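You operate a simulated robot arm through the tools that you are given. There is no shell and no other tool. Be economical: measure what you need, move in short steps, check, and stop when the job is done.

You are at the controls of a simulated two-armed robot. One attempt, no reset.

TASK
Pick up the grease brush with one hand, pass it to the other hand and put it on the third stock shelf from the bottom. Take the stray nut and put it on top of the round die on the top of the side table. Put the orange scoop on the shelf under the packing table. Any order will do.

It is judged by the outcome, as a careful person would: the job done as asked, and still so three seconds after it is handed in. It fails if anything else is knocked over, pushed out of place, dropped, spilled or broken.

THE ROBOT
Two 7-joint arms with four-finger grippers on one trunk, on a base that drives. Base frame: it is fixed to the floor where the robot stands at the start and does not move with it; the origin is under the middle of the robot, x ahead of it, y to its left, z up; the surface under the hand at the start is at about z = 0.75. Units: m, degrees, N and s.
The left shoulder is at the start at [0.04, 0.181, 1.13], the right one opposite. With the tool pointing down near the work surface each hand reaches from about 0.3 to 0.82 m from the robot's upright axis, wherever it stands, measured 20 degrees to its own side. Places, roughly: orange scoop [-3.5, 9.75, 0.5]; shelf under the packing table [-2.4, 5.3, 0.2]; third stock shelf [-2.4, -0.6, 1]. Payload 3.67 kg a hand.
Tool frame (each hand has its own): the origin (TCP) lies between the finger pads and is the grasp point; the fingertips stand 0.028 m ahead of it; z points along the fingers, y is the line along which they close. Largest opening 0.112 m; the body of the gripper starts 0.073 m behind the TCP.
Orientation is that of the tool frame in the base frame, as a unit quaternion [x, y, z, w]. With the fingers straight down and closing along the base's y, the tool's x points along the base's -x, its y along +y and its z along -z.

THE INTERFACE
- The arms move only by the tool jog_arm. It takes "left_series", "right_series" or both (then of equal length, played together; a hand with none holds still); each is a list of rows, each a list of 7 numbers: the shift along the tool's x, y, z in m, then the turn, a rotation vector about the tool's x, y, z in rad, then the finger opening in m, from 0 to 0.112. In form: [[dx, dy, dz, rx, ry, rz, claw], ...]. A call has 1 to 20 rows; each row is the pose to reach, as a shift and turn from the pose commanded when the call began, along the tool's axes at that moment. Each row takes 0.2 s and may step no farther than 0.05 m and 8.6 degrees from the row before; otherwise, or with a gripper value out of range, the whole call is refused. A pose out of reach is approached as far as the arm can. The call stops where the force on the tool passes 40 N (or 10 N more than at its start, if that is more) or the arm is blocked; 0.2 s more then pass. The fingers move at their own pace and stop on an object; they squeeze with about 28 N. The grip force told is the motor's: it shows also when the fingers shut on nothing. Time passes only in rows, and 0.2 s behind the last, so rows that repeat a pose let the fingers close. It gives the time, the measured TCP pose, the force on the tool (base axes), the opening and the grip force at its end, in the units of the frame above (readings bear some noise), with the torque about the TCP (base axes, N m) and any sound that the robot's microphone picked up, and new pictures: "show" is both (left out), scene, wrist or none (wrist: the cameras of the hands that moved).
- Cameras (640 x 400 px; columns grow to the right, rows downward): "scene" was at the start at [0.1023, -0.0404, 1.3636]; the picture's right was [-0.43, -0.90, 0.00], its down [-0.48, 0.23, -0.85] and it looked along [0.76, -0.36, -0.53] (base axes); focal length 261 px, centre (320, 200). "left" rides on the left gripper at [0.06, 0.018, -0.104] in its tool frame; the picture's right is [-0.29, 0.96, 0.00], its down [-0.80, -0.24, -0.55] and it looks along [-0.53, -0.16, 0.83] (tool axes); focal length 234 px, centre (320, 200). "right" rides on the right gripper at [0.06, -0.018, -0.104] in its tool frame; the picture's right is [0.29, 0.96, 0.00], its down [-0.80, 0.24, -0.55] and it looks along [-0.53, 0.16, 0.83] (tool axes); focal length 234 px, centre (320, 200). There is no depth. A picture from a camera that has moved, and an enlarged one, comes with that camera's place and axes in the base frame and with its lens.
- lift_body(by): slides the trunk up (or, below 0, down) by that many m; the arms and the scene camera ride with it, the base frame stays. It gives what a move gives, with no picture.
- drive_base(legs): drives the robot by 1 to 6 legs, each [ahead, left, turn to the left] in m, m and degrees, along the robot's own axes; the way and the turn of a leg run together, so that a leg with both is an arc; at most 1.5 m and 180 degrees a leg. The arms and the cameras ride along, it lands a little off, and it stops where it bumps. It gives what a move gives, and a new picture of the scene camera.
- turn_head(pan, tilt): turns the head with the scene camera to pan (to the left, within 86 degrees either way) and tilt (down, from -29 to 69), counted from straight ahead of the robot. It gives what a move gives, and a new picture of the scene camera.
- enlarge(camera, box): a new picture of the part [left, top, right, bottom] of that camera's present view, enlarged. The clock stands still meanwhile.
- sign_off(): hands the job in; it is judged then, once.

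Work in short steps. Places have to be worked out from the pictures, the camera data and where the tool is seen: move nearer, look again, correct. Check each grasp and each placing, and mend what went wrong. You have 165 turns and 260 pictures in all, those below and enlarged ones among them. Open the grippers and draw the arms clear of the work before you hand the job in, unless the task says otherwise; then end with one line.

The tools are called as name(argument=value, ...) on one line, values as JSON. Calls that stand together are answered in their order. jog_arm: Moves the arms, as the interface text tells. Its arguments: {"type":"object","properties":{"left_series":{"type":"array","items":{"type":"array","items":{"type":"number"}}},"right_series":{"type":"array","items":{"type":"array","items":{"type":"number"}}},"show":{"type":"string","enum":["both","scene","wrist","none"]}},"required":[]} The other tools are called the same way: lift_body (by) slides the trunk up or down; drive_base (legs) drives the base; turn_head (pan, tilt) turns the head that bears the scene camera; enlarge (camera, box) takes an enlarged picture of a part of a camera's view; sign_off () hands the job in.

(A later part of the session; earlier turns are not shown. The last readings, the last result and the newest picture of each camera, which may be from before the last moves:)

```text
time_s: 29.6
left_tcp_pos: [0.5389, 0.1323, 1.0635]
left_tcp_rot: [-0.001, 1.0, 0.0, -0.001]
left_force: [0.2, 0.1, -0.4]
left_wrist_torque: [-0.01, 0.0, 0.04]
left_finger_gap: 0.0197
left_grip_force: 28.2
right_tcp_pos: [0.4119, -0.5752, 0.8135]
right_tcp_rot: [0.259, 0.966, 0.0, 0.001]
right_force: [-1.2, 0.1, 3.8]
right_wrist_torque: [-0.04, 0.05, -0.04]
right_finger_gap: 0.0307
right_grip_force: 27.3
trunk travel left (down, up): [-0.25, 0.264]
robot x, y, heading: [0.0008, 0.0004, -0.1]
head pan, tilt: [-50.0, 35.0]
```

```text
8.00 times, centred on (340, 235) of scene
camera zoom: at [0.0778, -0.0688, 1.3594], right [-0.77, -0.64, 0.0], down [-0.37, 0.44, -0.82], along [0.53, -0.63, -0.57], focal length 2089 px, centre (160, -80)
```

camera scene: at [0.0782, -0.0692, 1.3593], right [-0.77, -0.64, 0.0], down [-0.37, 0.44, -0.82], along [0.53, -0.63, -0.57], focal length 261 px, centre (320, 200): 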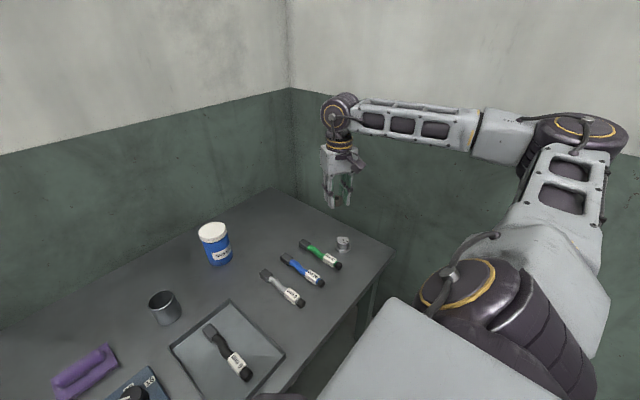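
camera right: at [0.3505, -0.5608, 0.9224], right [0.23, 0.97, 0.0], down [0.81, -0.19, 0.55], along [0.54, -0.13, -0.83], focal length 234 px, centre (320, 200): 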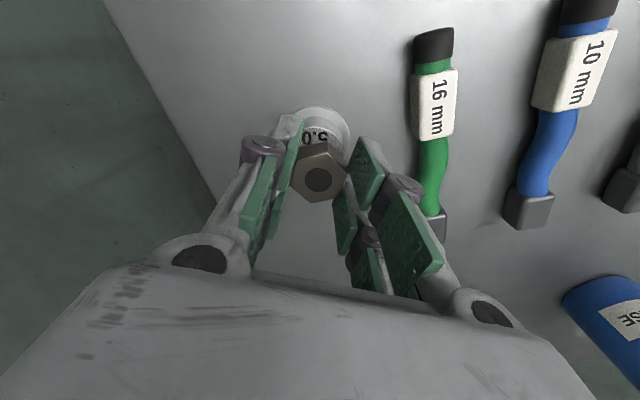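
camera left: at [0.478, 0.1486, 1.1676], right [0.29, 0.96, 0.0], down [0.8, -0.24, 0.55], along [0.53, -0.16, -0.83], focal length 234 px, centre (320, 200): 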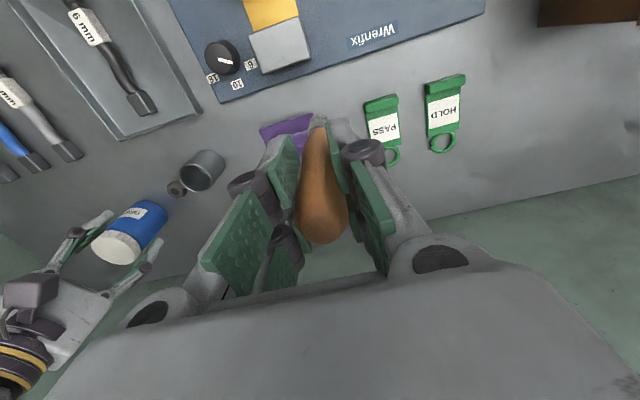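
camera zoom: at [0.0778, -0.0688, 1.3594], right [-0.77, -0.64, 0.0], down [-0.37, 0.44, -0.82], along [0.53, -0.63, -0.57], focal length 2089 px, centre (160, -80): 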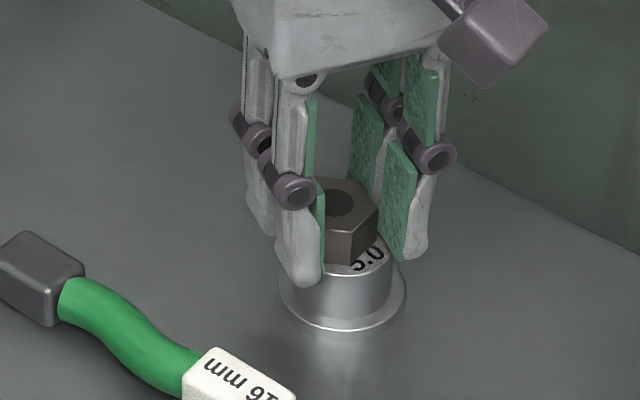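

Contact (3.8 N) with the nut centred on the die. I open the fingers and go straight up.

jog_arm(right_series=[[0, 0, 0, 0, 0, 0, 0.04], [0, 0, 0, 0, 0, 0, 0.055], [0, 0, 0, 0, 0, 0, 0.07], [0, 0, -0.02, 0, 0, 0, 0.07], [0, 0, -0.05, 0, 0, 0, 0.07], [0, 0, -0.09, 0, 0, 0, 0.07], [0, 0, -0.13, 0, 0, 0, 0.07], [0, 0, -0.17, 0, 0, 0, 0.07]], show="wrist")

enlarge(camera="scene", box=[290, 190, 390, 265])

```text
time_s: 31.4
left_tcp_pos: [0.5379, 0.1325, 1.063]
left_tcp_rot: [-0.001, 1.0, 0.0, 0.0]
left_force: [0.0, -0.1, -0.6]
left_wrist_torque: [0.01, -0.02, 0.02]
left_finger_gap: 0.0199
left_grip_force: 27.6
right_tcp_pos: [0.412, -0.5752, 0.9829]
right_tcp_rot: [0.258, 0.966, 0.0, 0.0]
right_force: [-1.1, 0.0, 0.2]
right_wrist_torque: [0.01, -0.04, 0.01]
right_finger_gap: 0.07
right_grip_force: 0.1
trunk travel left (down, up): [-0.25, 0.264]
robot x, y, heading: [-0.0049, -0.0015, 0.0]
head pan, tilt: [-50.0, 35.0]
camera right: at [0.3504, -0.5605, 1.0886], right [0.23, 0.97, 0.0], down [0.81, -0.19, 0.55], along [0.54, -0.13, -0.83], focal length 234 px, centre (320, 200)
```

right: 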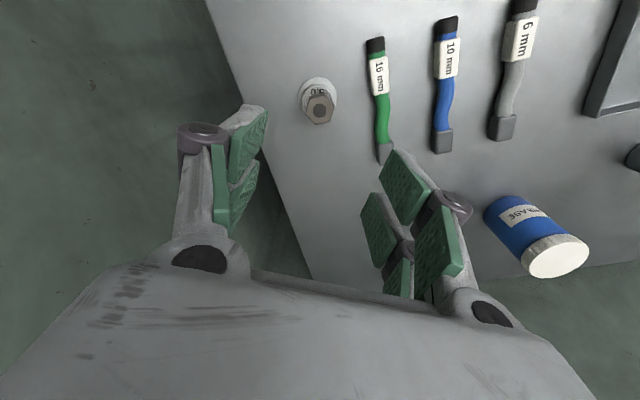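

```text
5.33 times, centred on (340, 228) of scene
camera zoom: at [0.0776, -0.0686, 1.3594], right [-0.77, -0.64, 0.0], down [-0.37, 0.44, -0.82], along [0.53, -0.63, -0.57], focal length 1393 px, centre (213, 53)
```

zoom: 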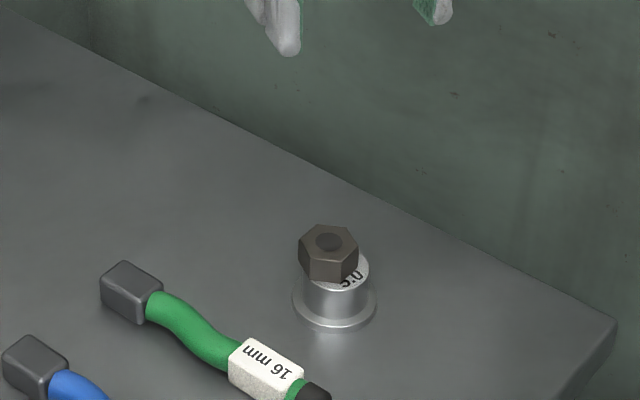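

The nut looks a bit off centre. I check how much in the wrist view.

enlarge(camera="right", box=[280, 65, 360, 135])

```text
5.71 times, centred on (320, 100) of right
camera zoom: at [0.3504, -0.5605, 1.0886], right [0.23, 0.97, 0.0], down [0.81, -0.19, 0.55], along [0.54, -0.13, -0.83], focal length 1338 px, centre (320, 771)
```

zoom: 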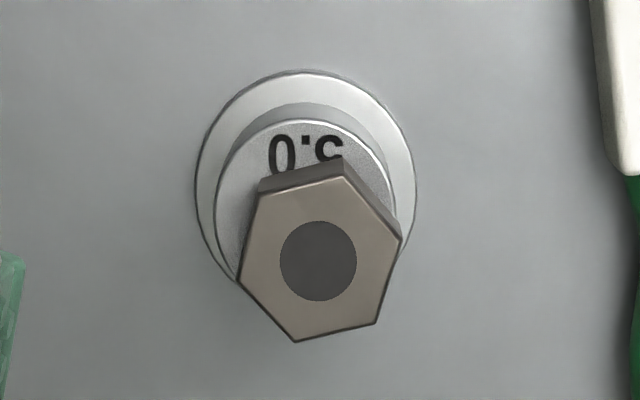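

The nut rests flat on the die, about 7 mm off its centre but well inside the top, so it is stable and I leave it. Next I back away from the table, keeping the brush in the left hand, to look at the stock shelf before the hand-over.

drive_base(legs=[[-0.5, 0, 0]])

turn_head(pan=-86, tilt=15)

turn_head(pan=86, tilt=30)

```text
time_s: 34.3
left_tcp_pos: [0.0457, 0.133, 1.0626]
left_tcp_rot: [-0.001, 1.0, 0.0, 0.0]
left_force: [-0.1, -0.1, -0.1]
left_wrist_torque: [0.01, 0.03, 0.03]
left_finger_gap: 0.0199
left_grip_force: 27.8
right_tcp_pos: [-0.0798, -0.5764, 0.9838]
right_tcp_rot: [0.258, 0.966, 0.0, 0.0]
right_force: [-1.3, 0.3, 0.5]
right_wrist_torque: [0.0, 0.03, 0.01]
right_finger_gap: 0.0701
right_grip_force: 0.1
trunk travel left (down, up): [-0.25, 0.264]
robot x, y, heading: [-0.4893, -0.0001, -0.3]
head pan, tilt: [-50.0, 35.0]
camera scene: at [-0.4138, -0.0692, 1.3593], right [-0.77, -0.64, 0.0], down [-0.37, 0.44, -0.82], along [0.53, -0.63, -0.57], focal length 261 px, centre (320, 200)
```

scene: 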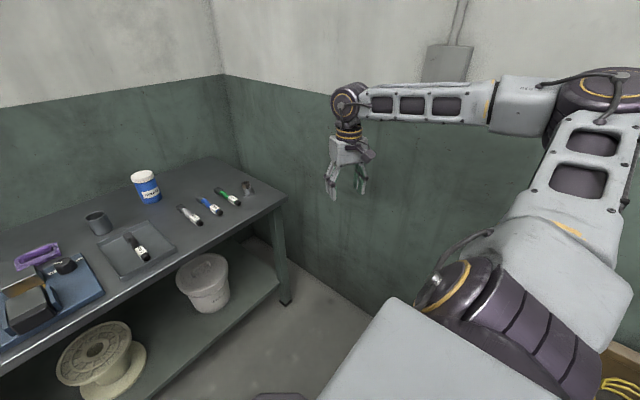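

```text
time_s: 35.4
left_tcp_pos: [0.0462, 0.1325, 1.063]
left_tcp_rot: [-0.002, 1.0, 0.0, 0.0]
left_force: [-0.1, -0.3, -0.3]
left_wrist_torque: [-0.01, -0.03, -0.05]
left_finger_gap: 0.0198
left_grip_force: 28.5
right_tcp_pos: [-0.0793, -0.5752, 0.9825]
right_tcp_rot: [0.258, 0.966, 0.0, 0.0]
right_force: [0.1, 0.2, 0.2]
right_wrist_torque: [-0.04, -0.01, 0.02]
right_finger_gap: 0.0698
right_grip_force: 0.0
trunk travel left (down, up): [-0.25, 0.264]
robot x, y, heading: [-0.491, -0.0021, 0.2]
head pan, tilt: [-85.9, 15.0]
camera scene: at [-0.4634, -0.0949, 1.3912], right [-1.0, -0.07, 0.0], down [-0.02, 0.26, -0.97], along [0.07, -0.96, -0.26], focal length 261 px, centre (320, 200)
```

scene: 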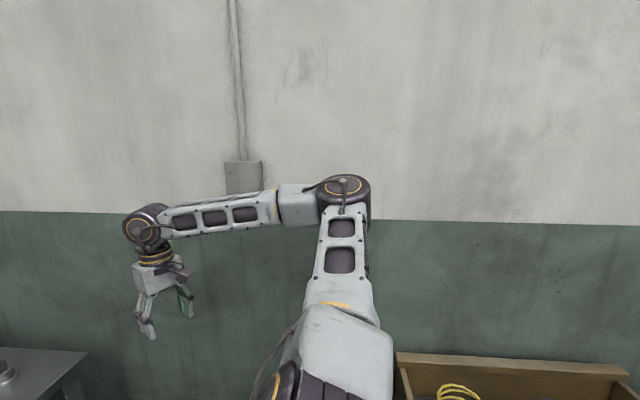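

```text
time_s: 38.0
left_tcp_pos: [0.0472, 0.1328, 1.0636]
left_tcp_rot: [-0.001, 1.0, 0.001, 0.0]
left_force: [-0.3, -0.3, -0.5]
left_wrist_torque: [0.0, 0.01, 0.02]
left_finger_gap: 0.0201
left_grip_force: 28.0
right_tcp_pos: [-0.0783, -0.5763, 0.982]
right_tcp_rot: [0.259, 0.966, 0.001, 0.0]
right_force: [-0.4, 0.9, -0.7]
right_wrist_torque: [0.0, 0.04, 0.01]
right_finger_gap: 0.0699
right_grip_force: 0.0
trunk travel left (down, up): [-0.25, 0.264]
robot x, y, heading: [-0.4923, 0.0032, 0.3]
head pan, tilt: [85.9, 30.0]
camera scene: at [-0.4636, 0.0885, 1.3671], right [1.0, -0.07, 0.0], down [-0.04, -0.5, -0.87], along [0.06, 0.86, -0.5], focal length 261 px, centre (320, 200)
```

scene: 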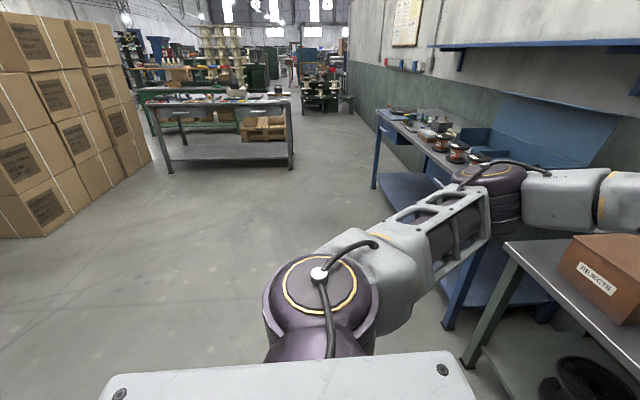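

The left side is free. I turn left and look toward the stock shelf behind.

drive_base(legs=[[-0.1, 0, 0], [0, 0, 120]])

turn_head(pan=60, tilt=12)

```text
time_s: 44.6
left_tcp_pos: [-0.9652, 0.4096, 1.0637]
left_tcp_rot: [0.859, -0.511, 0.0, 0.0]
left_force: [-0.5, -0.2, -0.1]
left_wrist_torque: [0.0, 0.01, -0.03]
left_finger_gap: 0.0199
left_grip_force: 28.6
right_tcp_pos: [-0.2828, 0.6381, 0.9834]
right_tcp_rot: [-0.697, 0.717, 0.001, 0.0]
right_force: [-0.5, 0.3, 0.1]
right_wrist_torque: [-0.01, 0.0, -0.01]
right_finger_gap: 0.0699
right_grip_force: 0.0
trunk travel left (down, up): [-0.25, 0.264]
robot x, y, heading: [-0.592, -0.0015, 118.5]
head pan, tilt: [85.9, 30.0]
camera scene: at [-0.6832, -0.021, 1.3671], right [-0.41, 0.91, 0.0], down [0.46, 0.21, -0.87], along [-0.79, -0.36, -0.5], focal length 261 px, centre (320, 200)
```

scene: 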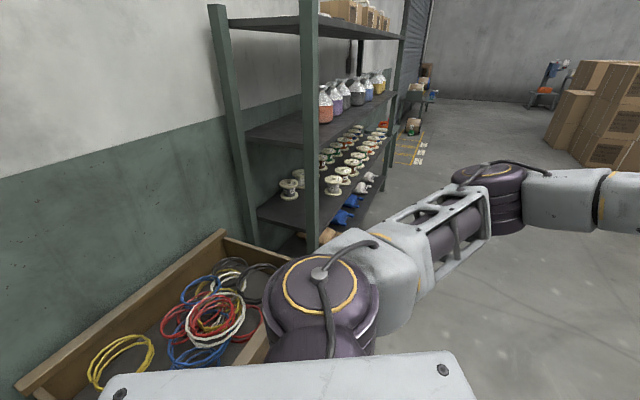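

```text
time_s: 45.5
left_tcp_pos: [-0.9642, 0.4103, 1.0618]
left_tcp_rot: [0.859, -0.511, 0.0, 0.0]
left_force: [-0.1, -0.8, -0.7]
left_wrist_torque: [0.0, -0.01, 0.0]
left_finger_gap: 0.0198
left_grip_force: 28.3
right_tcp_pos: [-0.2819, 0.6379, 0.9825]
right_tcp_rot: [-0.697, 0.717, -0.001, 0.0]
right_force: [0.2, -0.9, 0.2]
right_wrist_torque: [-0.02, 0.05, -0.02]
right_finger_gap: 0.0699
right_grip_force: 0.1
trunk travel left (down, up): [-0.25, 0.264]
robot x, y, heading: [-0.5947, -0.0001, 118.5]
head pan, tilt: [60.0, 12.0]
camera scene: at [-0.694, 0.0188, 1.3961], right [0.03, 1.0, 0.0], down [0.21, -0.01, -0.98], along [-0.98, 0.03, -0.21], focal length 261 px, centre (320, 200)
```

scene: 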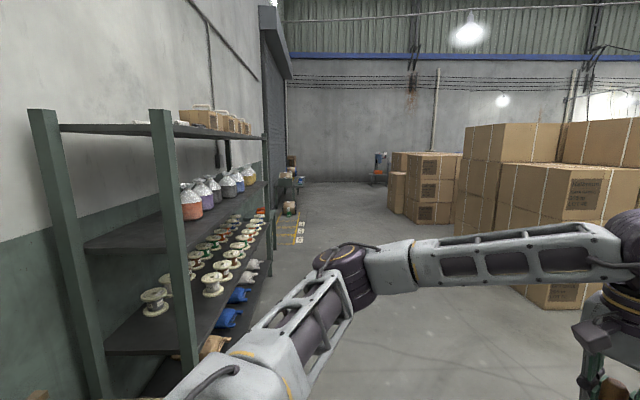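

The rack stands along the right wall facing +y. The third shelf is the one with the bottles, at z≈1.0, and its near front post is around [-1.95,-0.63]. I drive out and along it.

drive_base(legs=[[0.5, 0, 0], [0, 0, 61.5], [1.3, 0, 0]])

turn_head(pan=86, tilt=15)

```text
time_s: 57.8
left_tcp_pos: [-2.6582, 0.2905, 1.0623]
left_tcp_rot: [1.0, 0.011, -0.001, 0.0]
left_force: [0.2, 0.0, -0.6]
left_wrist_torque: [-0.01, -0.03, 0.0]
left_finger_gap: 0.0198
left_grip_force: 28.1
right_tcp_pos: [-2.5469, 1.0013, 0.9818]
right_tcp_rot: [0.969, -0.249, -0.001, 0.0]
right_force: [0.0, 0.2, -0.4]
right_wrist_torque: [-0.03, 0.01, 0.01]
right_finger_gap: 0.0698
right_grip_force: 0.0
trunk travel left (down, up): [-0.25, 0.264]
robot x, y, heading: [-2.1234, 0.4339, -178.6]
head pan, tilt: [60.0, 12.0]
camera scene: at [-2.1861, 0.3508, 1.3962], right [-0.88, 0.48, 0.0], down [0.1, 0.18, -0.98], along [-0.47, -0.86, -0.21], focal length 261 px, centre (320, 200)
```

scene: 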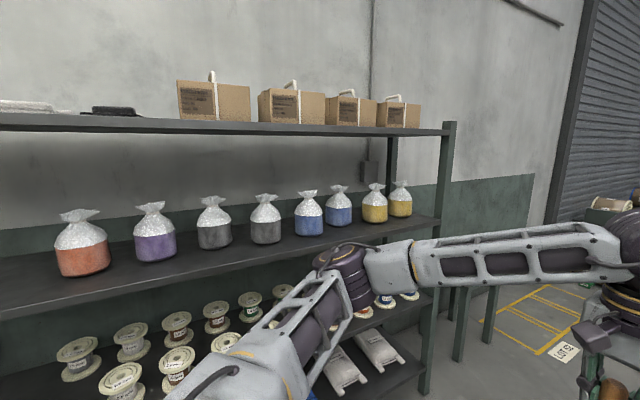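

```text
time_s: 58.7
left_tcp_pos: [-2.6564, 0.2918, 1.062]
left_tcp_rot: [1.0, 0.012, 0.0, 0.0]
left_force: [0.2, 0.3, -0.8]
left_wrist_torque: [-0.01, -0.02, -0.04]
left_finger_gap: 0.0197
left_grip_force: 27.9
right_tcp_pos: [-2.5473, 1.0016, 0.9823]
right_tcp_rot: [0.968, -0.249, 0.0, -0.001]
right_force: [0.4, -0.3, -1.0]
right_wrist_torque: [0.0, -0.01, -0.03]
right_finger_gap: 0.0703
right_grip_force: 0.1
trunk travel left (down, up): [-0.25, 0.264]
robot x, y, heading: [-2.1236, 0.4318, -178.9]
head pan, tilt: [85.9, 15.0]
camera scene: at [-2.1456, 0.3393, 1.3913], right [-1.0, 0.05, 0.0], down [0.01, 0.26, -0.97], along [-0.05, -0.96, -0.26], focal length 261 px, centre (320, 200)
```

scene: 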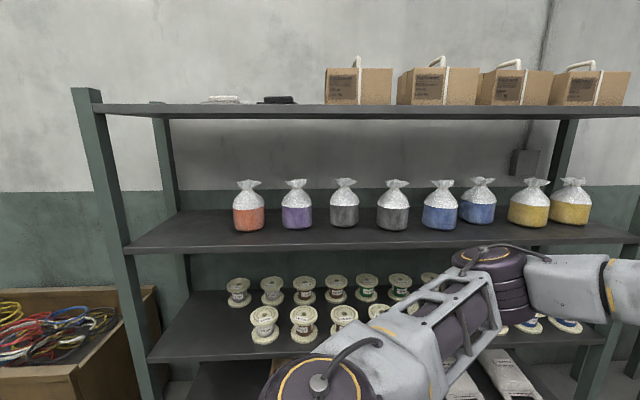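

Third shelf: z≈1.0, front edge at y≈-0.50, depth 0.4 m, about 0.42 m of headroom, and free space left of the orange bag around [-1.7,-0.65]. I do the hand-over here in the open, starting by turning the right hand.

turn_head(pan=0, tilt=30)

jog_arm(right_series=[[0.001, 0.014, -0.004, 0, 0, 0.131, 0.07], [0.002, 0.028, -0.008, 0, 0, 0.262, 0.07], [0.003, 0.042, -0.012, 0, 0, 0.393, 0.07], [0.004, 0.056, -0.016, 0, 0, 0.524, 0.07], [0.005, 0.07, -0.02, 0, 0, 0.655, 0.07], [0.006, 0.084, -0.024, 0, 0, 0.786, 0.07], [0.007, 0.098, -0.028, 0, 0, 0.917, 0.07], [0.007, 0.112, -0.03, 0, 0, 1.047, 0.07]], left_series=[[0, -0.01, 0, 0, 0, 0, 0], [0, -0.02, 0, 0, 0, 0, 0], [0, -0.03, 0, 0, 0, 0, 0], [0, -0.04, 0, 0, 0, 0, 0], [0, -0.05, 0, 0, 0, 0, 0], [0, -0.06, 0, 0, 0, 0, 0], [0, -0.07, 0, 0, 0, 0, 0], [0, -0.08, 0, 0, 0, 0, 0]], show="scene")

```text
time_s: 60.3
left_tcp_pos: [-2.6582, 0.2898, 1.064]
left_tcp_rot: [1.0, 0.012, 0.0, 0.0]
left_force: [0.3, 0.0, -1.0]
left_wrist_torque: [-0.02, 0.02, 0.01]
left_finger_gap: 0.0199
left_grip_force: 28.0
right_tcp_pos: [-2.5464, 1.0002, 0.9822]
right_tcp_rot: [0.968, -0.249, -0.001, 0.001]
right_force: [1.0, -0.8, -0.9]
right_wrist_torque: [0.03, 0.01, 0.03]
right_finger_gap: 0.07
right_grip_force: 0.1
trunk travel left (down, up): [-0.25, 0.264]
robot x, y, heading: [-2.1233, 0.4301, -178.7]
head pan, tilt: [0.0, 30.0]
camera scene: at [-2.2314, 0.4306, 1.3671], right [-0.02, 1.0, 0.0], down [0.5, 0.01, -0.87], along [-0.87, -0.02, -0.5], focal length 261 px, centre (320, 200)
```

scene: 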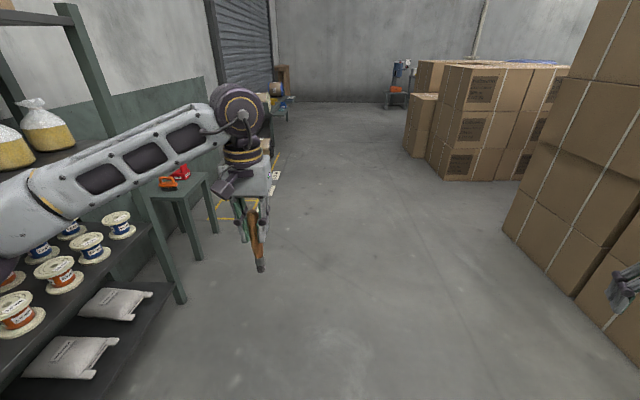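

```text
time_s: 62.1
left_tcp_pos: [-2.6595, 0.3699, 1.0609]
left_tcp_rot: [1.0, 0.012, 0.001, 0.0]
left_force: [0.0, 0.4, -0.7]
left_wrist_torque: [-0.01, -0.02, 0.01]
left_finger_gap: 0.0199
left_grip_force: 28.0
right_tcp_pos: [-2.5945, 0.8983, 1.0131]
right_tcp_rot: [0.714, -0.7, 0.0, 0.0]
right_force: [-0.5, 0.3, 0.5]
right_wrist_torque: [0.02, 0.01, 0.0]
right_finger_gap: 0.07
right_grip_force: 0.0
trunk travel left (down, up): [-0.25, 0.264]
robot x, y, heading: [-2.1236, 0.4366, -178.8]
head pan, tilt: [0.0, 30.0]
camera scene: at [-2.2318, 0.4304, 1.367], right [-0.02, 1.0, 0.0], down [0.5, 0.01, -0.87], along [-0.87, -0.02, -0.5], focal length 261 px, centre (320, 200)
```

scene: 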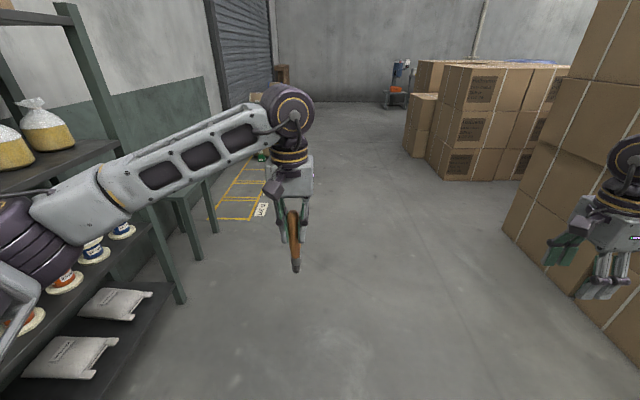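

Now I pitch the right hand to point left and bring it beside the brush.

jog_arm(right_series=[[0.03, 0.005, 0, 0, 0.131, 0, 0.07], [0.06, 0.01, 0, 0, 0.262, 0, 0.07], [0.09, 0.015, 0, 0, 0.393, 0, 0.07], [0.12, 0.02, 0, 0, 0.524, 0, 0.07], [0.15, 0.025, 0, 0, 0.655, 0, 0.07], [0.18, 0.03, 0, 0, 0.786, 0, 0.07], [0.21, 0.035, 0, 0, 0.917, 0, 0.07], [0.24, 0.04, 0, 0, 1.048, 0, 0.07], [0.27, 0.045, 0, 0, 1.179, 0, 0.07], [0.3, 0.05, 0.002, 0, 1.31, 0, 0.07], [0.33, 0.055, 0.004, 0, 1.44, 0, 0.07], [0.36, 0.06, 0.005, 0, 1.571, 0, 0.07]], show="both")

```text
time_s: 64.7
left_tcp_pos: [-2.6598, 0.3703, 1.0602]
left_tcp_rot: [1.0, 0.011, 0.0, -0.001]
left_force: [0.1, -0.4, 0.0]
left_wrist_torque: [0.02, -0.01, 0.01]
left_finger_gap: 0.0197
left_grip_force: 28.1
right_tcp_pos: [-2.6478, 0.5366, 1.0067]
right_tcp_rot: [0.504, -0.495, 0.504, 0.496]
right_force: [0.3, -0.4, 0.3]
right_wrist_torque: [0.02, 0.02, 0.03]
right_finger_gap: 0.0699
right_grip_force: 0.1
trunk travel left (down, up): [-0.25, 0.264]
robot x, y, heading: [-2.1219, 0.432, -178.7]
head pan, tilt: [0.0, 30.0]
camera scene: at [-2.2325, 0.4296, 1.367], right [-0.02, 1.0, 0.0], down [0.5, 0.01, -0.87], along [-0.87, -0.02, -0.5], focal length 261 px, centre (320, 200)
camera right: at [-2.6325, 0.6417, 1.0673], right [-0.96, -0.02, 0.29], down [-0.25, 0.55, -0.8], along [-0.14, -0.84, -0.53], focal length 234 px, centre (320, 200)
```

scene: 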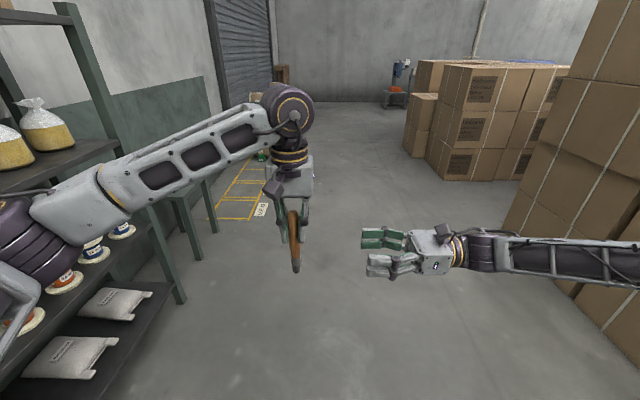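
right: 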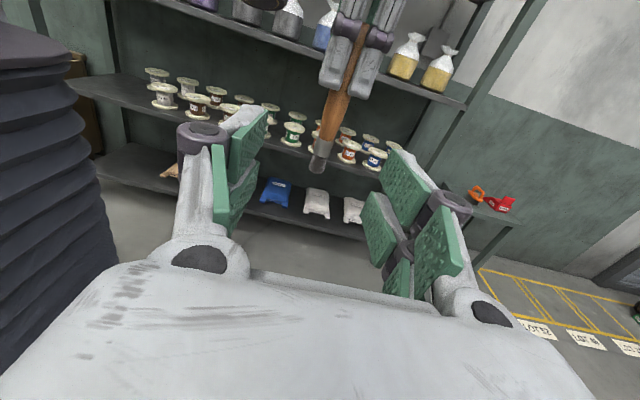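

The free handle runs z≈0.985–1.035 at x≈-2.665, y≈0.370. I align (17 mm forward, 3 mm up) and advance so the brush sits just past the TCP, toward the fingertips.

jog_arm(right_series=[[0.002, 0.017, 0.0, 0, 0, 0, 0.07], [0.002, 0.017, 0.04, 0, 0, 0, 0.07], [0.002, 0.017, 0.08, 0, 0, 0, 0.07], [0.002, 0.017, 0.115, 0, 0, 0, 0.07], [0.002, 0.017, 0.14, 0, 0, 0, 0.07], [0.002, 0.017, 0.155, 0, 0, 0, 0.07]], show="both")

enlarge(camera="scene", box=[230, 150, 400, 290])

```text
time_s: 66.1
left_tcp_pos: [-2.6593, 0.371, 1.0612]
left_tcp_rot: [1.0, 0.011, 0.0, 0.0]
left_force: [0.2, -0.1, -0.3]
left_wrist_torque: [0.01, 0.02, 0.0]
left_finger_gap: 0.0197
left_grip_force: 28.2
right_tcp_pos: [-2.6635, 0.384, 1.0074]
right_tcp_rot: [0.504, -0.495, 0.505, 0.496]
right_force: [0.3, -0.1, -0.1]
right_wrist_torque: [0.0, -0.03, -0.02]
right_finger_gap: 0.0701
right_grip_force: 0.1
trunk travel left (down, up): [-0.25, 0.264]
robot x, y, heading: [-2.1193, 0.4392, -178.7]
head pan, tilt: [0.0, 30.0]
camera scene: at [-2.2317, 0.4302, 1.367], right [-0.02, 1.0, 0.0], down [0.5, 0.01, -0.87], along [-0.87, -0.02, -0.5], focal length 261 px, centre (320, 200)
camera right: at [-2.6476, 0.4882, 1.0692], right [-0.96, -0.02, 0.29], down [-0.25, 0.55, -0.8], along [-0.14, -0.84, -0.53], focal length 234 px, centre (320, 200)
```

scene: 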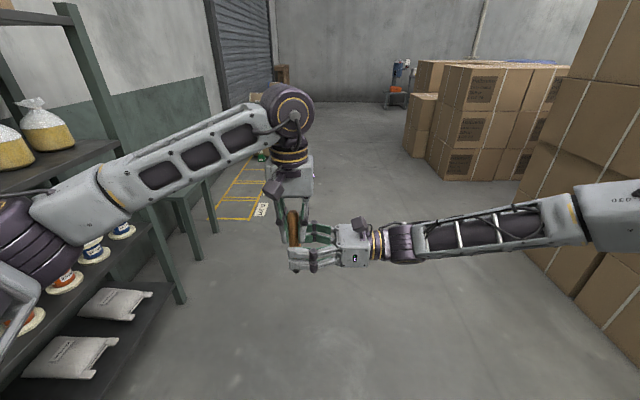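
right: 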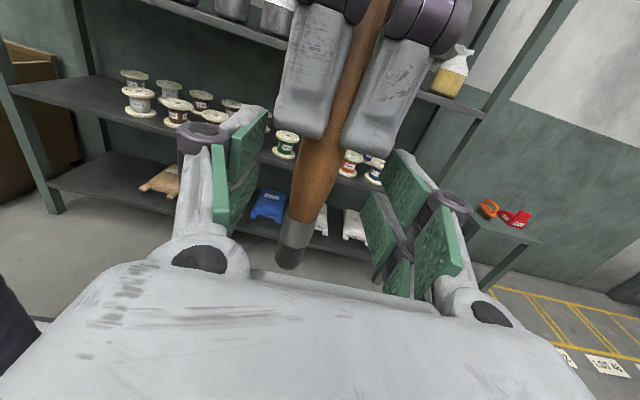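

```text
2.86 times, centred on (315, 220) of scene
camera zoom: at [-2.2317, 0.4302, 1.367], right [-0.02, 1.0, 0.0], down [0.5, 0.01, -0.87], along [-0.87, -0.02, -0.5], focal length 746 px, centre (334, 143)
```

zoom: 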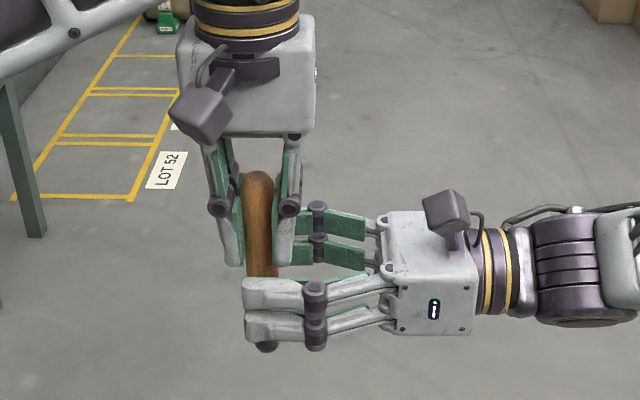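

The handle lies between the right fingers, clear of the left ones. I close the right hand.

jog_arm(right_series=[[0, 0, 0, 0, 0, 0, 0.03], [0, 0, 0, 0, 0, 0, 0.0], [0, 0, 0, 0, 0, 0, 0.0], [0, 0, 0, 0, 0, 0, 0.0]], show="wrist")

enlarge(camera="scene", box=[230, 150, 400, 290])

```text
time_s: 67.1
left_tcp_pos: [-2.661, 0.37, 1.0618]
left_tcp_rot: [1.0, 0.013, 0.0, 0.0]
left_force: [-20.1, -1.9, -3.3]
left_wrist_torque: [-0.04, 0.7, -0.01]
left_finger_gap: 0.02
left_grip_force: 27.9
right_tcp_pos: [-2.6617, 0.3829, 1.0074]
right_tcp_rot: [0.506, -0.493, 0.507, 0.494]
right_force: [19.5, 2.9, 1.8]
right_wrist_torque: [-0.06, 0.41, 0.29]
right_finger_gap: 0.0217
right_grip_force: 28.1
trunk travel left (down, up): [-0.25, 0.264]
robot x, y, heading: [-2.1217, 0.4323, -178.9]
head pan, tilt: [0.0, 30.0]
camera right: at [-2.6461, 0.488, 1.0692], right [-0.96, -0.02, 0.29], down [-0.25, 0.55, -0.8], along [-0.14, -0.84, -0.53], focal length 234 px, centre (320, 200)
```

right: 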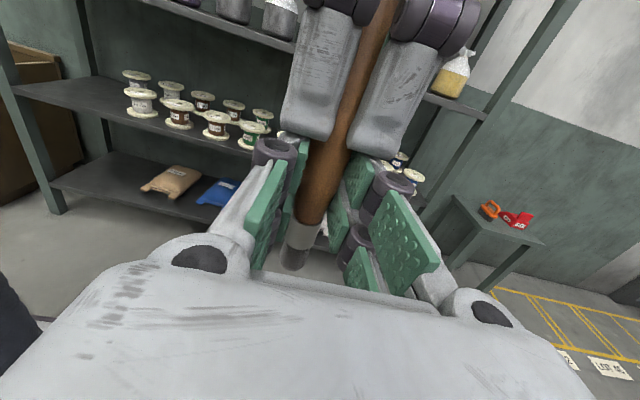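

```text
2.86 times, centred on (315, 220) of scene
camera zoom: at [-2.2315, 0.4305, 1.3671], right [-0.02, 1.0, 0.0], down [0.5, 0.01, -0.87], along [-0.87, -0.02, -0.5], focal length 746 px, centre (334, 143)
```

zoom: 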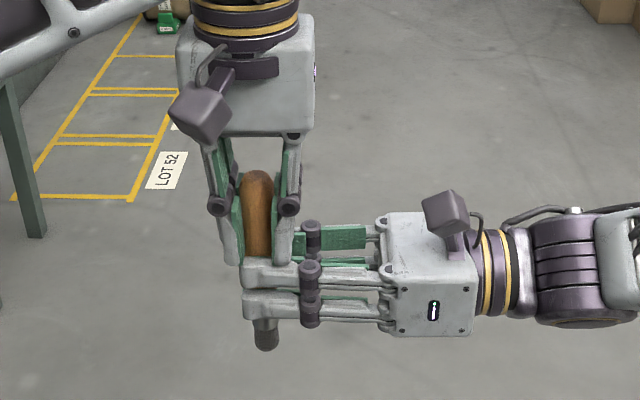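

Both hands hold the brush (right gap 0.0217). I open the left hand partly and lift it clear.

jog_arm(left_series=[[0, 0, 0, 0, 0, 0, 0.03], [0, 0, 0, 0, 0, 0, 0.05], [0, 0, 0, 0, 0, 0, 0.05], [0, 0, -0.03, 0, 0, 0, 0.05], [0, 0, -0.07, 0, 0, 0, 0.05], [0, 0, -0.11, 0, 0, 0, 0.05]], show="both")

```text
time_s: 68.5
left_tcp_pos: [-2.6552, 0.3703, 1.176]
left_tcp_rot: [1.0, 0.011, 0.0, -0.001]
left_force: [0.1, -0.9, -0.6]
left_wrist_torque: [-0.04, 0.01, -0.01]
left_finger_gap: 0.0499
left_grip_force: 0.0
right_tcp_pos: [-2.6613, 0.3846, 1.0089]
right_tcp_rot: [0.506, -0.494, 0.505, 0.495]
right_force: [0.5, 0.1, 0.3]
right_wrist_torque: [-0.02, 0.02, -0.05]
right_finger_gap: 0.0217
right_grip_force: 28.1
trunk travel left (down, up): [-0.25, 0.264]
robot x, y, heading: [-2.1223, 0.4327, -178.7]
head pan, tilt: [0.0, 30.0]
camera scene: at [-2.23, 0.4308, 1.3672], right [-0.02, 1.0, 0.0], down [0.5, 0.01, -0.87], along [-0.87, -0.02, -0.5], focal length 261 px, centre (320, 200)
camera left: at [-2.5953, 0.3526, 1.2802], right [-0.27, -0.96, 0.0], down [-0.8, 0.22, 0.55], along [-0.53, 0.15, -0.83], focal length 234 px, centre (320, 200)
```

scene: 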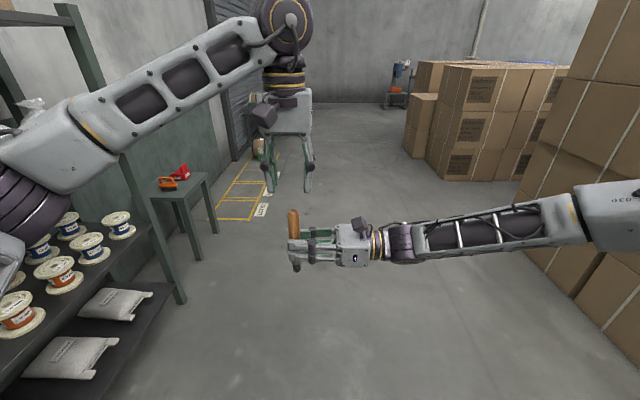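
left: 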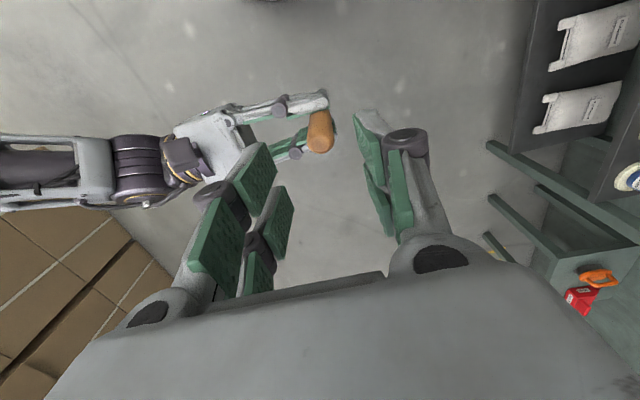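

The right hand now holds the brush alone. The left hand withdraws, and the right hand turns back to pointing down so the brush lies level.

jog_arm(right_series=[[0.002, -0.005, -0.03, 0, -0.131, 0, 0.0], [0.004, -0.01, -0.06, 0, -0.262, 0, 0.0], [0.006, -0.015, -0.09, 0, -0.393, 0, 0.0], [0.008, -0.02, -0.12, 0, -0.524, 0, 0.0], [0.01, -0.025, -0.15, 0, -0.655, 0, 0.0], [0.015, -0.03, -0.18, 0, -0.786, 0, 0.0], [0.02, -0.035, -0.21, 0, -0.917, 0, 0.0], [0.03, -0.04, -0.24, 0, -1.048, 0, 0.0], [0.035, -0.045, -0.27, 0, -1.179, 0, 0.0], [0.04, -0.05, -0.3, 0, -1.31, 0, 0.0], [0.045, -0.055, -0.32, 0, -1.44, 0, 0.0], [0.05, -0.06, -0.34, 0, -1.571, 0, 0.0]], left_series=[[0, 0.02, 0, 0, 0, 0, 0.05], [0, 0.04, 0, 0, 0, 0, 0.05], [0, 0.06, 0, 0, 0, 0, 0.05], [0, 0.08, 0, 0, 0, 0, 0.05], [0, 0.1, 0, 0, 0, 0, 0.05], [0, 0.12, 0, 0, 0, 0, 0.05], [0, 0.14, 0, 0, 0, 0, 0.05], [0, 0.16, 0, 0, 0, 0, 0.05], [0, 0.18, 0, 0, 0, 0, 0.05], [0, 0.2, 0, 0, 0, 0, 0.05], [0, 0.2, 0, 0, 0, 0, 0.05], [0, 0.2, 0, 0, 0, 0, 0.05]], show="both")

```text
time_s: 71.1
left_tcp_pos: [-2.6548, 0.1694, 1.1721]
left_tcp_rot: [1.0, 0.011, 0.0, -0.001]
left_force: [0.4, -0.3, 1.1]
left_wrist_torque: [0.01, -0.02, -0.01]
left_finger_gap: 0.0502
left_grip_force: 0.1
right_tcp_pos: [-2.6067, 0.7257, 1.0605]
right_tcp_rot: [0.713, -0.701, -0.001, 0.0]
right_force: [-0.2, -0.5, -1.3]
right_wrist_torque: [0.01, 0.01, 0.04]
right_finger_gap: 0.0217
right_grip_force: 27.7
trunk travel left (down, up): [-0.25, 0.264]
robot x, y, heading: [-2.1209, 0.437, -179.0]
head pan, tilt: [0.0, 30.0]
camera scene: at [-2.2311, 0.4301, 1.3671], right [-0.02, 1.0, 0.0], down [0.5, 0.01, -0.87], along [-0.87, -0.02, -0.5], focal length 261 px, centre (320, 200)
camera right: at [-2.5886, 0.666, 1.1655], right [-0.95, -0.31, 0.0], down [-0.26, 0.79, 0.56], along [-0.17, 0.53, -0.83], focal length 234 px, centre (320, 200)
camera left: at [-2.5948, 0.1522, 1.2767], right [-0.27, -0.96, 0.0], down [-0.8, 0.22, 0.55], along [-0.53, 0.15, -0.83], focal length 234 px, centre (320, 200)
```

scene: 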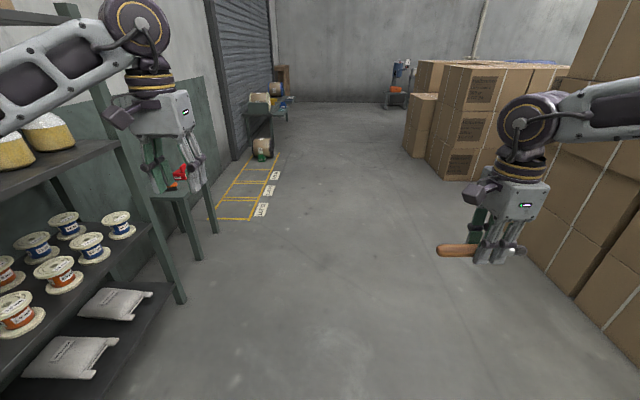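
right: 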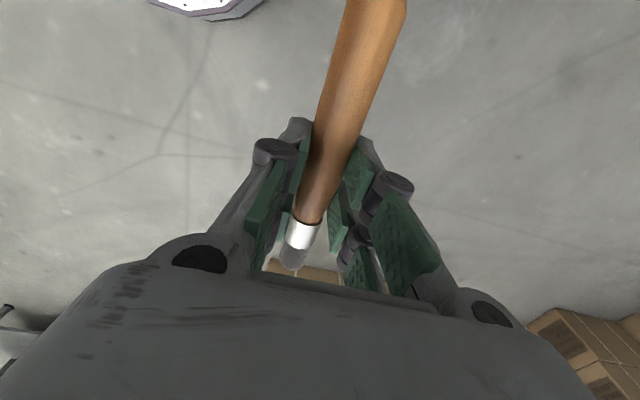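
left: 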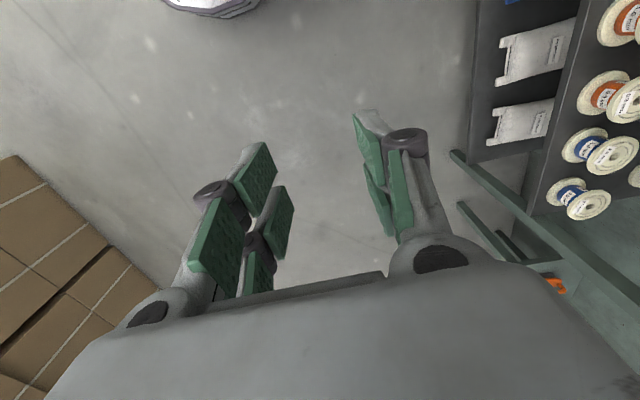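

The brush is held level, with the handle pointing to the robot's left. I drive to face the rack's free near end and stop short of it.

drive_base(legs=[[0, 0, 89], [0, 0.62, 0], [0.15, 0, 0]])

turn_head(pan=-20, tilt=25)

```text
time_s: 79.8
left_tcp_pos: [-1.2411, -0.2389, 1.1725]
left_tcp_rot: [0.701, 0.713, 0.0, 0.0]
left_force: [-0.2, -0.2, -0.3]
left_wrist_torque: [0.01, 0.0, -0.04]
left_finger_gap: 0.05
left_grip_force: 0.0
right_tcp_pos: [-1.7974, -0.1872, 1.0602]
right_tcp_rot: [1.0, 0.007, 0.0, 0.0]
right_force: [0.1, 0.0, -1.1]
right_wrist_torque: [0.01, -0.01, 0.01]
right_finger_gap: 0.0218
right_grip_force: 27.6
trunk travel left (down, up): [-0.25, 0.264]
robot x, y, heading: [-1.504, 0.2961, -89.1]
head pan, tilt: [0.0, 30.0]
camera scene: at [-1.5012, 0.1835, 1.3671], right [-1.0, -0.02, 0.0], down [-0.01, 0.5, -0.87], along [0.01, -0.87, -0.5], focal length 261 px, centre (320, 200)
```

scene: 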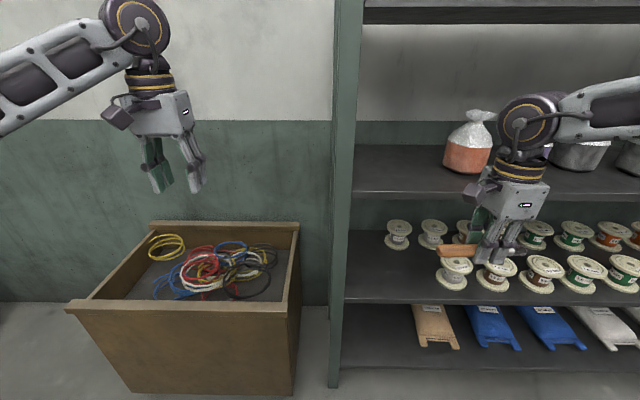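

```text
time_s: 80.6
left_tcp_pos: [-1.2417, -0.2379, 1.1718]
left_tcp_rot: [0.701, 0.713, 0.0, 0.0]
left_force: [0.1, -0.3, -0.4]
left_wrist_torque: [-0.01, 0.0, -0.05]
left_finger_gap: 0.0502
left_grip_force: 0.0
right_tcp_pos: [-1.7971, -0.1878, 1.0597]
right_tcp_rot: [1.0, 0.008, 0.001, -0.001]
right_force: [1.2, -0.1, -0.5]
right_wrist_torque: [-0.01, 0.0, 0.0]
right_finger_gap: 0.0216
right_grip_force: 27.5
trunk travel left (down, up): [-0.25, 0.264]
robot x, y, heading: [-1.5054, 0.3001, -89.1]
head pan, tilt: [-20.0, 25.0]
camera scene: at [-1.5325, 0.1871, 1.3751], right [-0.95, 0.33, 0.0], down [0.14, 0.4, -0.91], along [-0.29, -0.86, -0.42], focal length 261 px, centre (320, 200)
```

scene: 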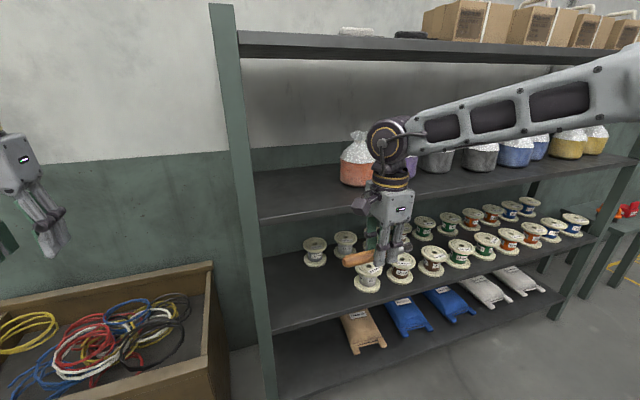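

The third shelf (bags) is confirmed. I shift the right hand to x≈-1.71, raise it slightly and drive forward 0.2 m.

jog_arm(right_series=[[0.03, 0, -0.005, 0, 0, 0, 0.0], [0.06, 0, -0.01, 0, 0, 0, 0.0], [0.087, 0, -0.018, 0, 0, 0, 0.0]], show="none")

drive_base(legs=[[0.2, 0, 0]])

enlarge(camera="right", box=[0, 0, 640, 400])

```text
time_s: 81.4
left_tcp_pos: [-1.2395, -0.2397, 1.171]
left_tcp_rot: [0.701, 0.713, 0.0, 0.0]
left_force: [1.2, 0.9, 0.3]
left_wrist_torque: [-0.04, 0.04, 0.03]
left_finger_gap: 0.0501
left_grip_force: 0.1
right_tcp_pos: [-1.7102, -0.1861, 1.0793]
right_tcp_rot: [1.0, 0.008, -0.002, 0.0]
right_force: [0.2, 0.4, -1.0]
right_wrist_torque: [0.02, -0.01, 0.0]
right_finger_gap: 0.0217
right_grip_force: 27.8
trunk travel left (down, up): [-0.25, 0.264]
robot x, y, heading: [-1.5046, 0.2978, -88.8]
head pan, tilt: [-20.0, 25.0]
```

```text
time_s: 83.0
left_tcp_pos: [-1.2409, -0.438, 1.1724]
left_tcp_rot: [0.702, 0.712, 0.0, 0.0]
left_force: [0.1, -0.4, -0.8]
left_wrist_torque: [-0.02, 0.02, 0.02]
left_finger_gap: 0.0502
left_grip_force: 0.1
right_tcp_pos: [-1.7094, -0.3851, 1.0782]
right_tcp_rot: [1.0, 0.006, 0.0, 0.0]
right_force: [-0.1, -0.4, 0.2]
right_wrist_torque: [0.03, 0.0, 0.0]
right_finger_gap: 0.0216
right_grip_force: 26.8
trunk travel left (down, up): [-0.25, 0.264]
robot x, y, heading: [-1.4998, 0.0978, -89.3]
head pan, tilt: [-20.0, 25.0]
camera scene: at [-1.5301, -0.0126, 1.375], right [-0.94, 0.33, 0.0], down [0.14, 0.4, -0.91], along [-0.3, -0.86, -0.42], focal length 261 px, centre (320, 200)
```

scene: 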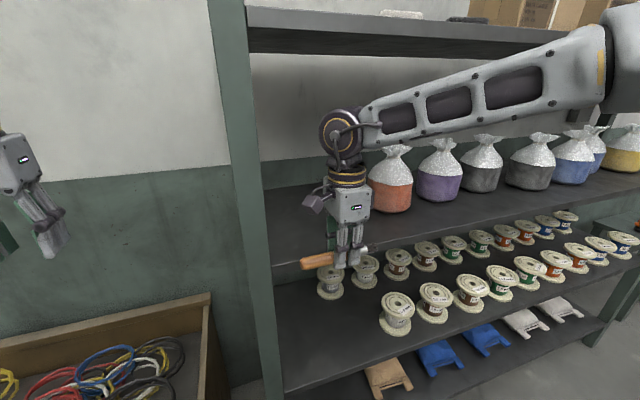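

```text
1.00 times, centred on (320, 200) of right (not enlarged: the box is as wide or as high as the picture)
camera zoom: at [-1.6507, -0.3663, 1.1836], right [0.3, -0.95, 0.0], down [-0.79, -0.25, 0.55], along [-0.53, -0.17, -0.83], focal length 234 px, centre (320, 200)
```

zoom: 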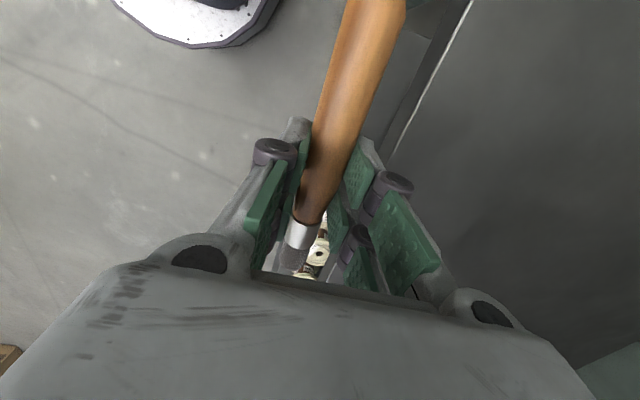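

The two views suggest the shelf's front edge may be higher or nearer than I assumed. I zoom in before entering.

enlarge(camera="scene", box=[260, 160, 440, 285])

enlarge(camera="right", box=[360, 0, 520, 100])

```text
3.20 times, centred on (350, 222) of scene
camera zoom: at [-1.5301, -0.0126, 1.375], right [-0.94, 0.33, 0.0], down [0.14, 0.4, -0.91], along [-0.3, -0.86, -0.42], focal length 836 px, centre (224, 128)
```

zoom: 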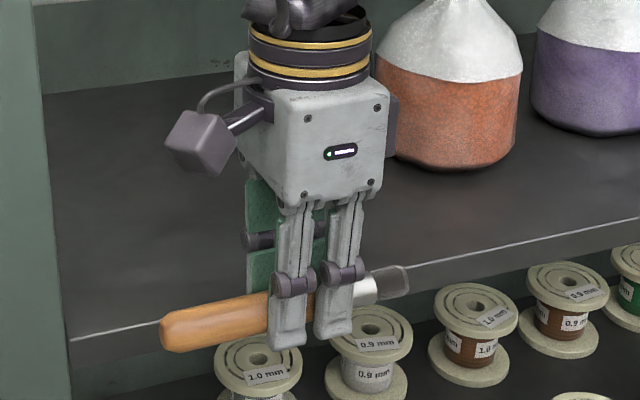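

```text
4.00 times, centred on (440, 50) of right
camera zoom: at [-1.6507, -0.3663, 1.1836], right [0.3, -0.95, 0.0], down [-0.79, -0.25, 0.55], along [-0.53, -0.17, -0.83], focal length 937 px, centre (-160, 800)
```

zoom: 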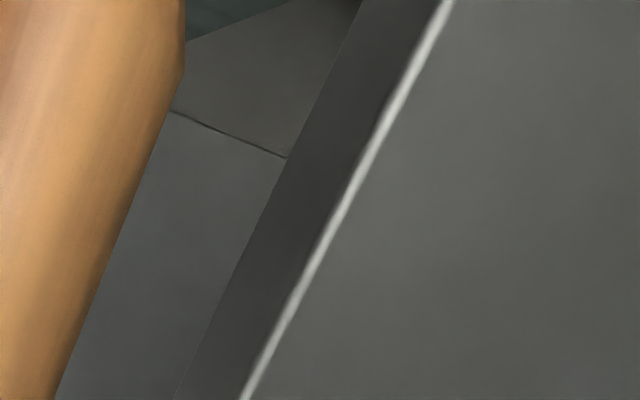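

The edges intersect at z≈1.045, y≈-0.43. So I raise the hand 0.12 m and lower the trunk 0.10 m to flatten the forearm before entering.

jog_arm(right_series=[[0, 0, -0.04, 0, 0, 0, 0.0], [0, 0, -0.08, 0, 0, 0, 0.0], [0, 0, -0.125, 0, 0, 0, 0.0]], show="none")

lift_body(by=-0.1)

enlarge(camera="scene", box=[0, 0, 640, 400])

enlarge(camera="right", box=[360, 0, 520, 100])

```text
time_s: 83.8
left_tcp_pos: [-1.2404, -0.4382, 1.1728]
left_tcp_rot: [0.703, 0.712, -0.001, 0.0]
left_force: [0.0, -0.1, -0.1]
left_wrist_torque: [-0.02, -0.01, 0.03]
left_finger_gap: 0.05
left_grip_force: 0.1
right_tcp_pos: [-1.7093, -0.3854, 1.2047]
right_tcp_rot: [1.0, 0.006, -0.001, -0.001]
right_force: [-0.2, -0.2, -0.1]
right_wrist_torque: [0.01, 0.03, -0.01]
right_finger_gap: 0.0215
right_grip_force: 28.1
trunk travel left (down, up): [-0.25, 0.264]
robot x, y, heading: [-1.5023, 0.0956, -89.3]
head pan, tilt: [-20.0, 25.0]
```

```text
time_s: 85.2
left_tcp_pos: [-1.2412, -0.4378, 1.072]
left_tcp_rot: [0.702, 0.712, -0.001, 0.001]
left_force: [0.2, 0.1, -0.3]
left_wrist_torque: [-0.02, 0.03, 0.01]
left_finger_gap: 0.0499
left_grip_force: 0.0
right_tcp_pos: [-1.7104, -0.386, 1.1053]
right_tcp_rot: [1.0, 0.006, 0.0, 0.0]
right_force: [0.0, -0.3, 0.0]
right_wrist_torque: [-0.02, -0.01, -0.01]
right_finger_gap: 0.0216
right_grip_force: 28.3
trunk travel left (down, up): [-0.15, 0.364]
robot x, y, heading: [-1.5022, 0.0988, -89.2]
head pan, tilt: [-20.0, 25.0]
```

```text
1.00 times, centred on (320, 200) of scene (not enlarged: the box is as wide or as high as the picture)
camera zoom: at [-1.5301, -0.0119, 1.275], right [-0.94, 0.33, 0.0], down [0.14, 0.4, -0.91], along [-0.3, -0.86, -0.42], focal length 261 px, centre (320, 200)
```

zoom: 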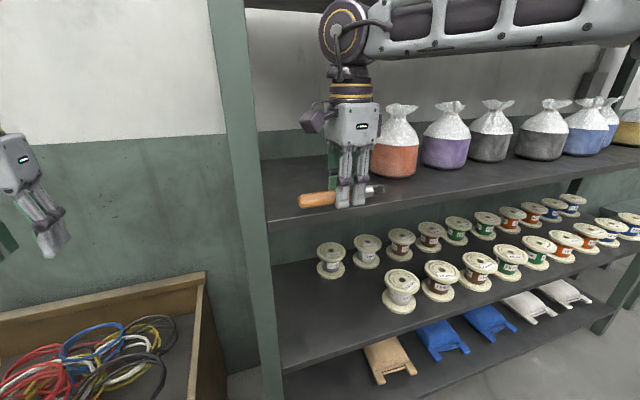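

```text
4.00 times, centred on (440, 50) of right
camera zoom: at [-1.6519, -0.367, 1.21], right [0.3, -0.95, 0.0], down [-0.79, -0.25, 0.55], along [-0.53, -0.17, -0.83], focal length 937 px, centre (-160, 800)
```

zoom: 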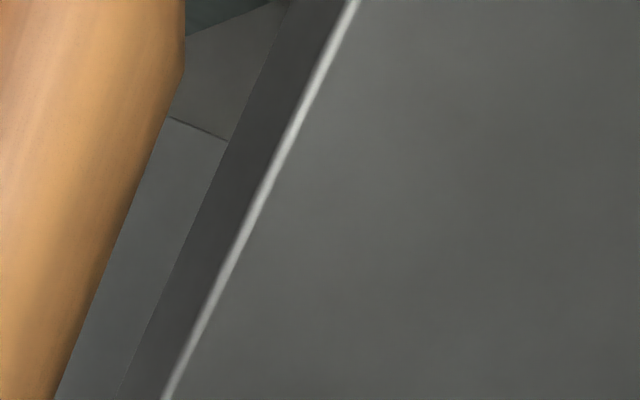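

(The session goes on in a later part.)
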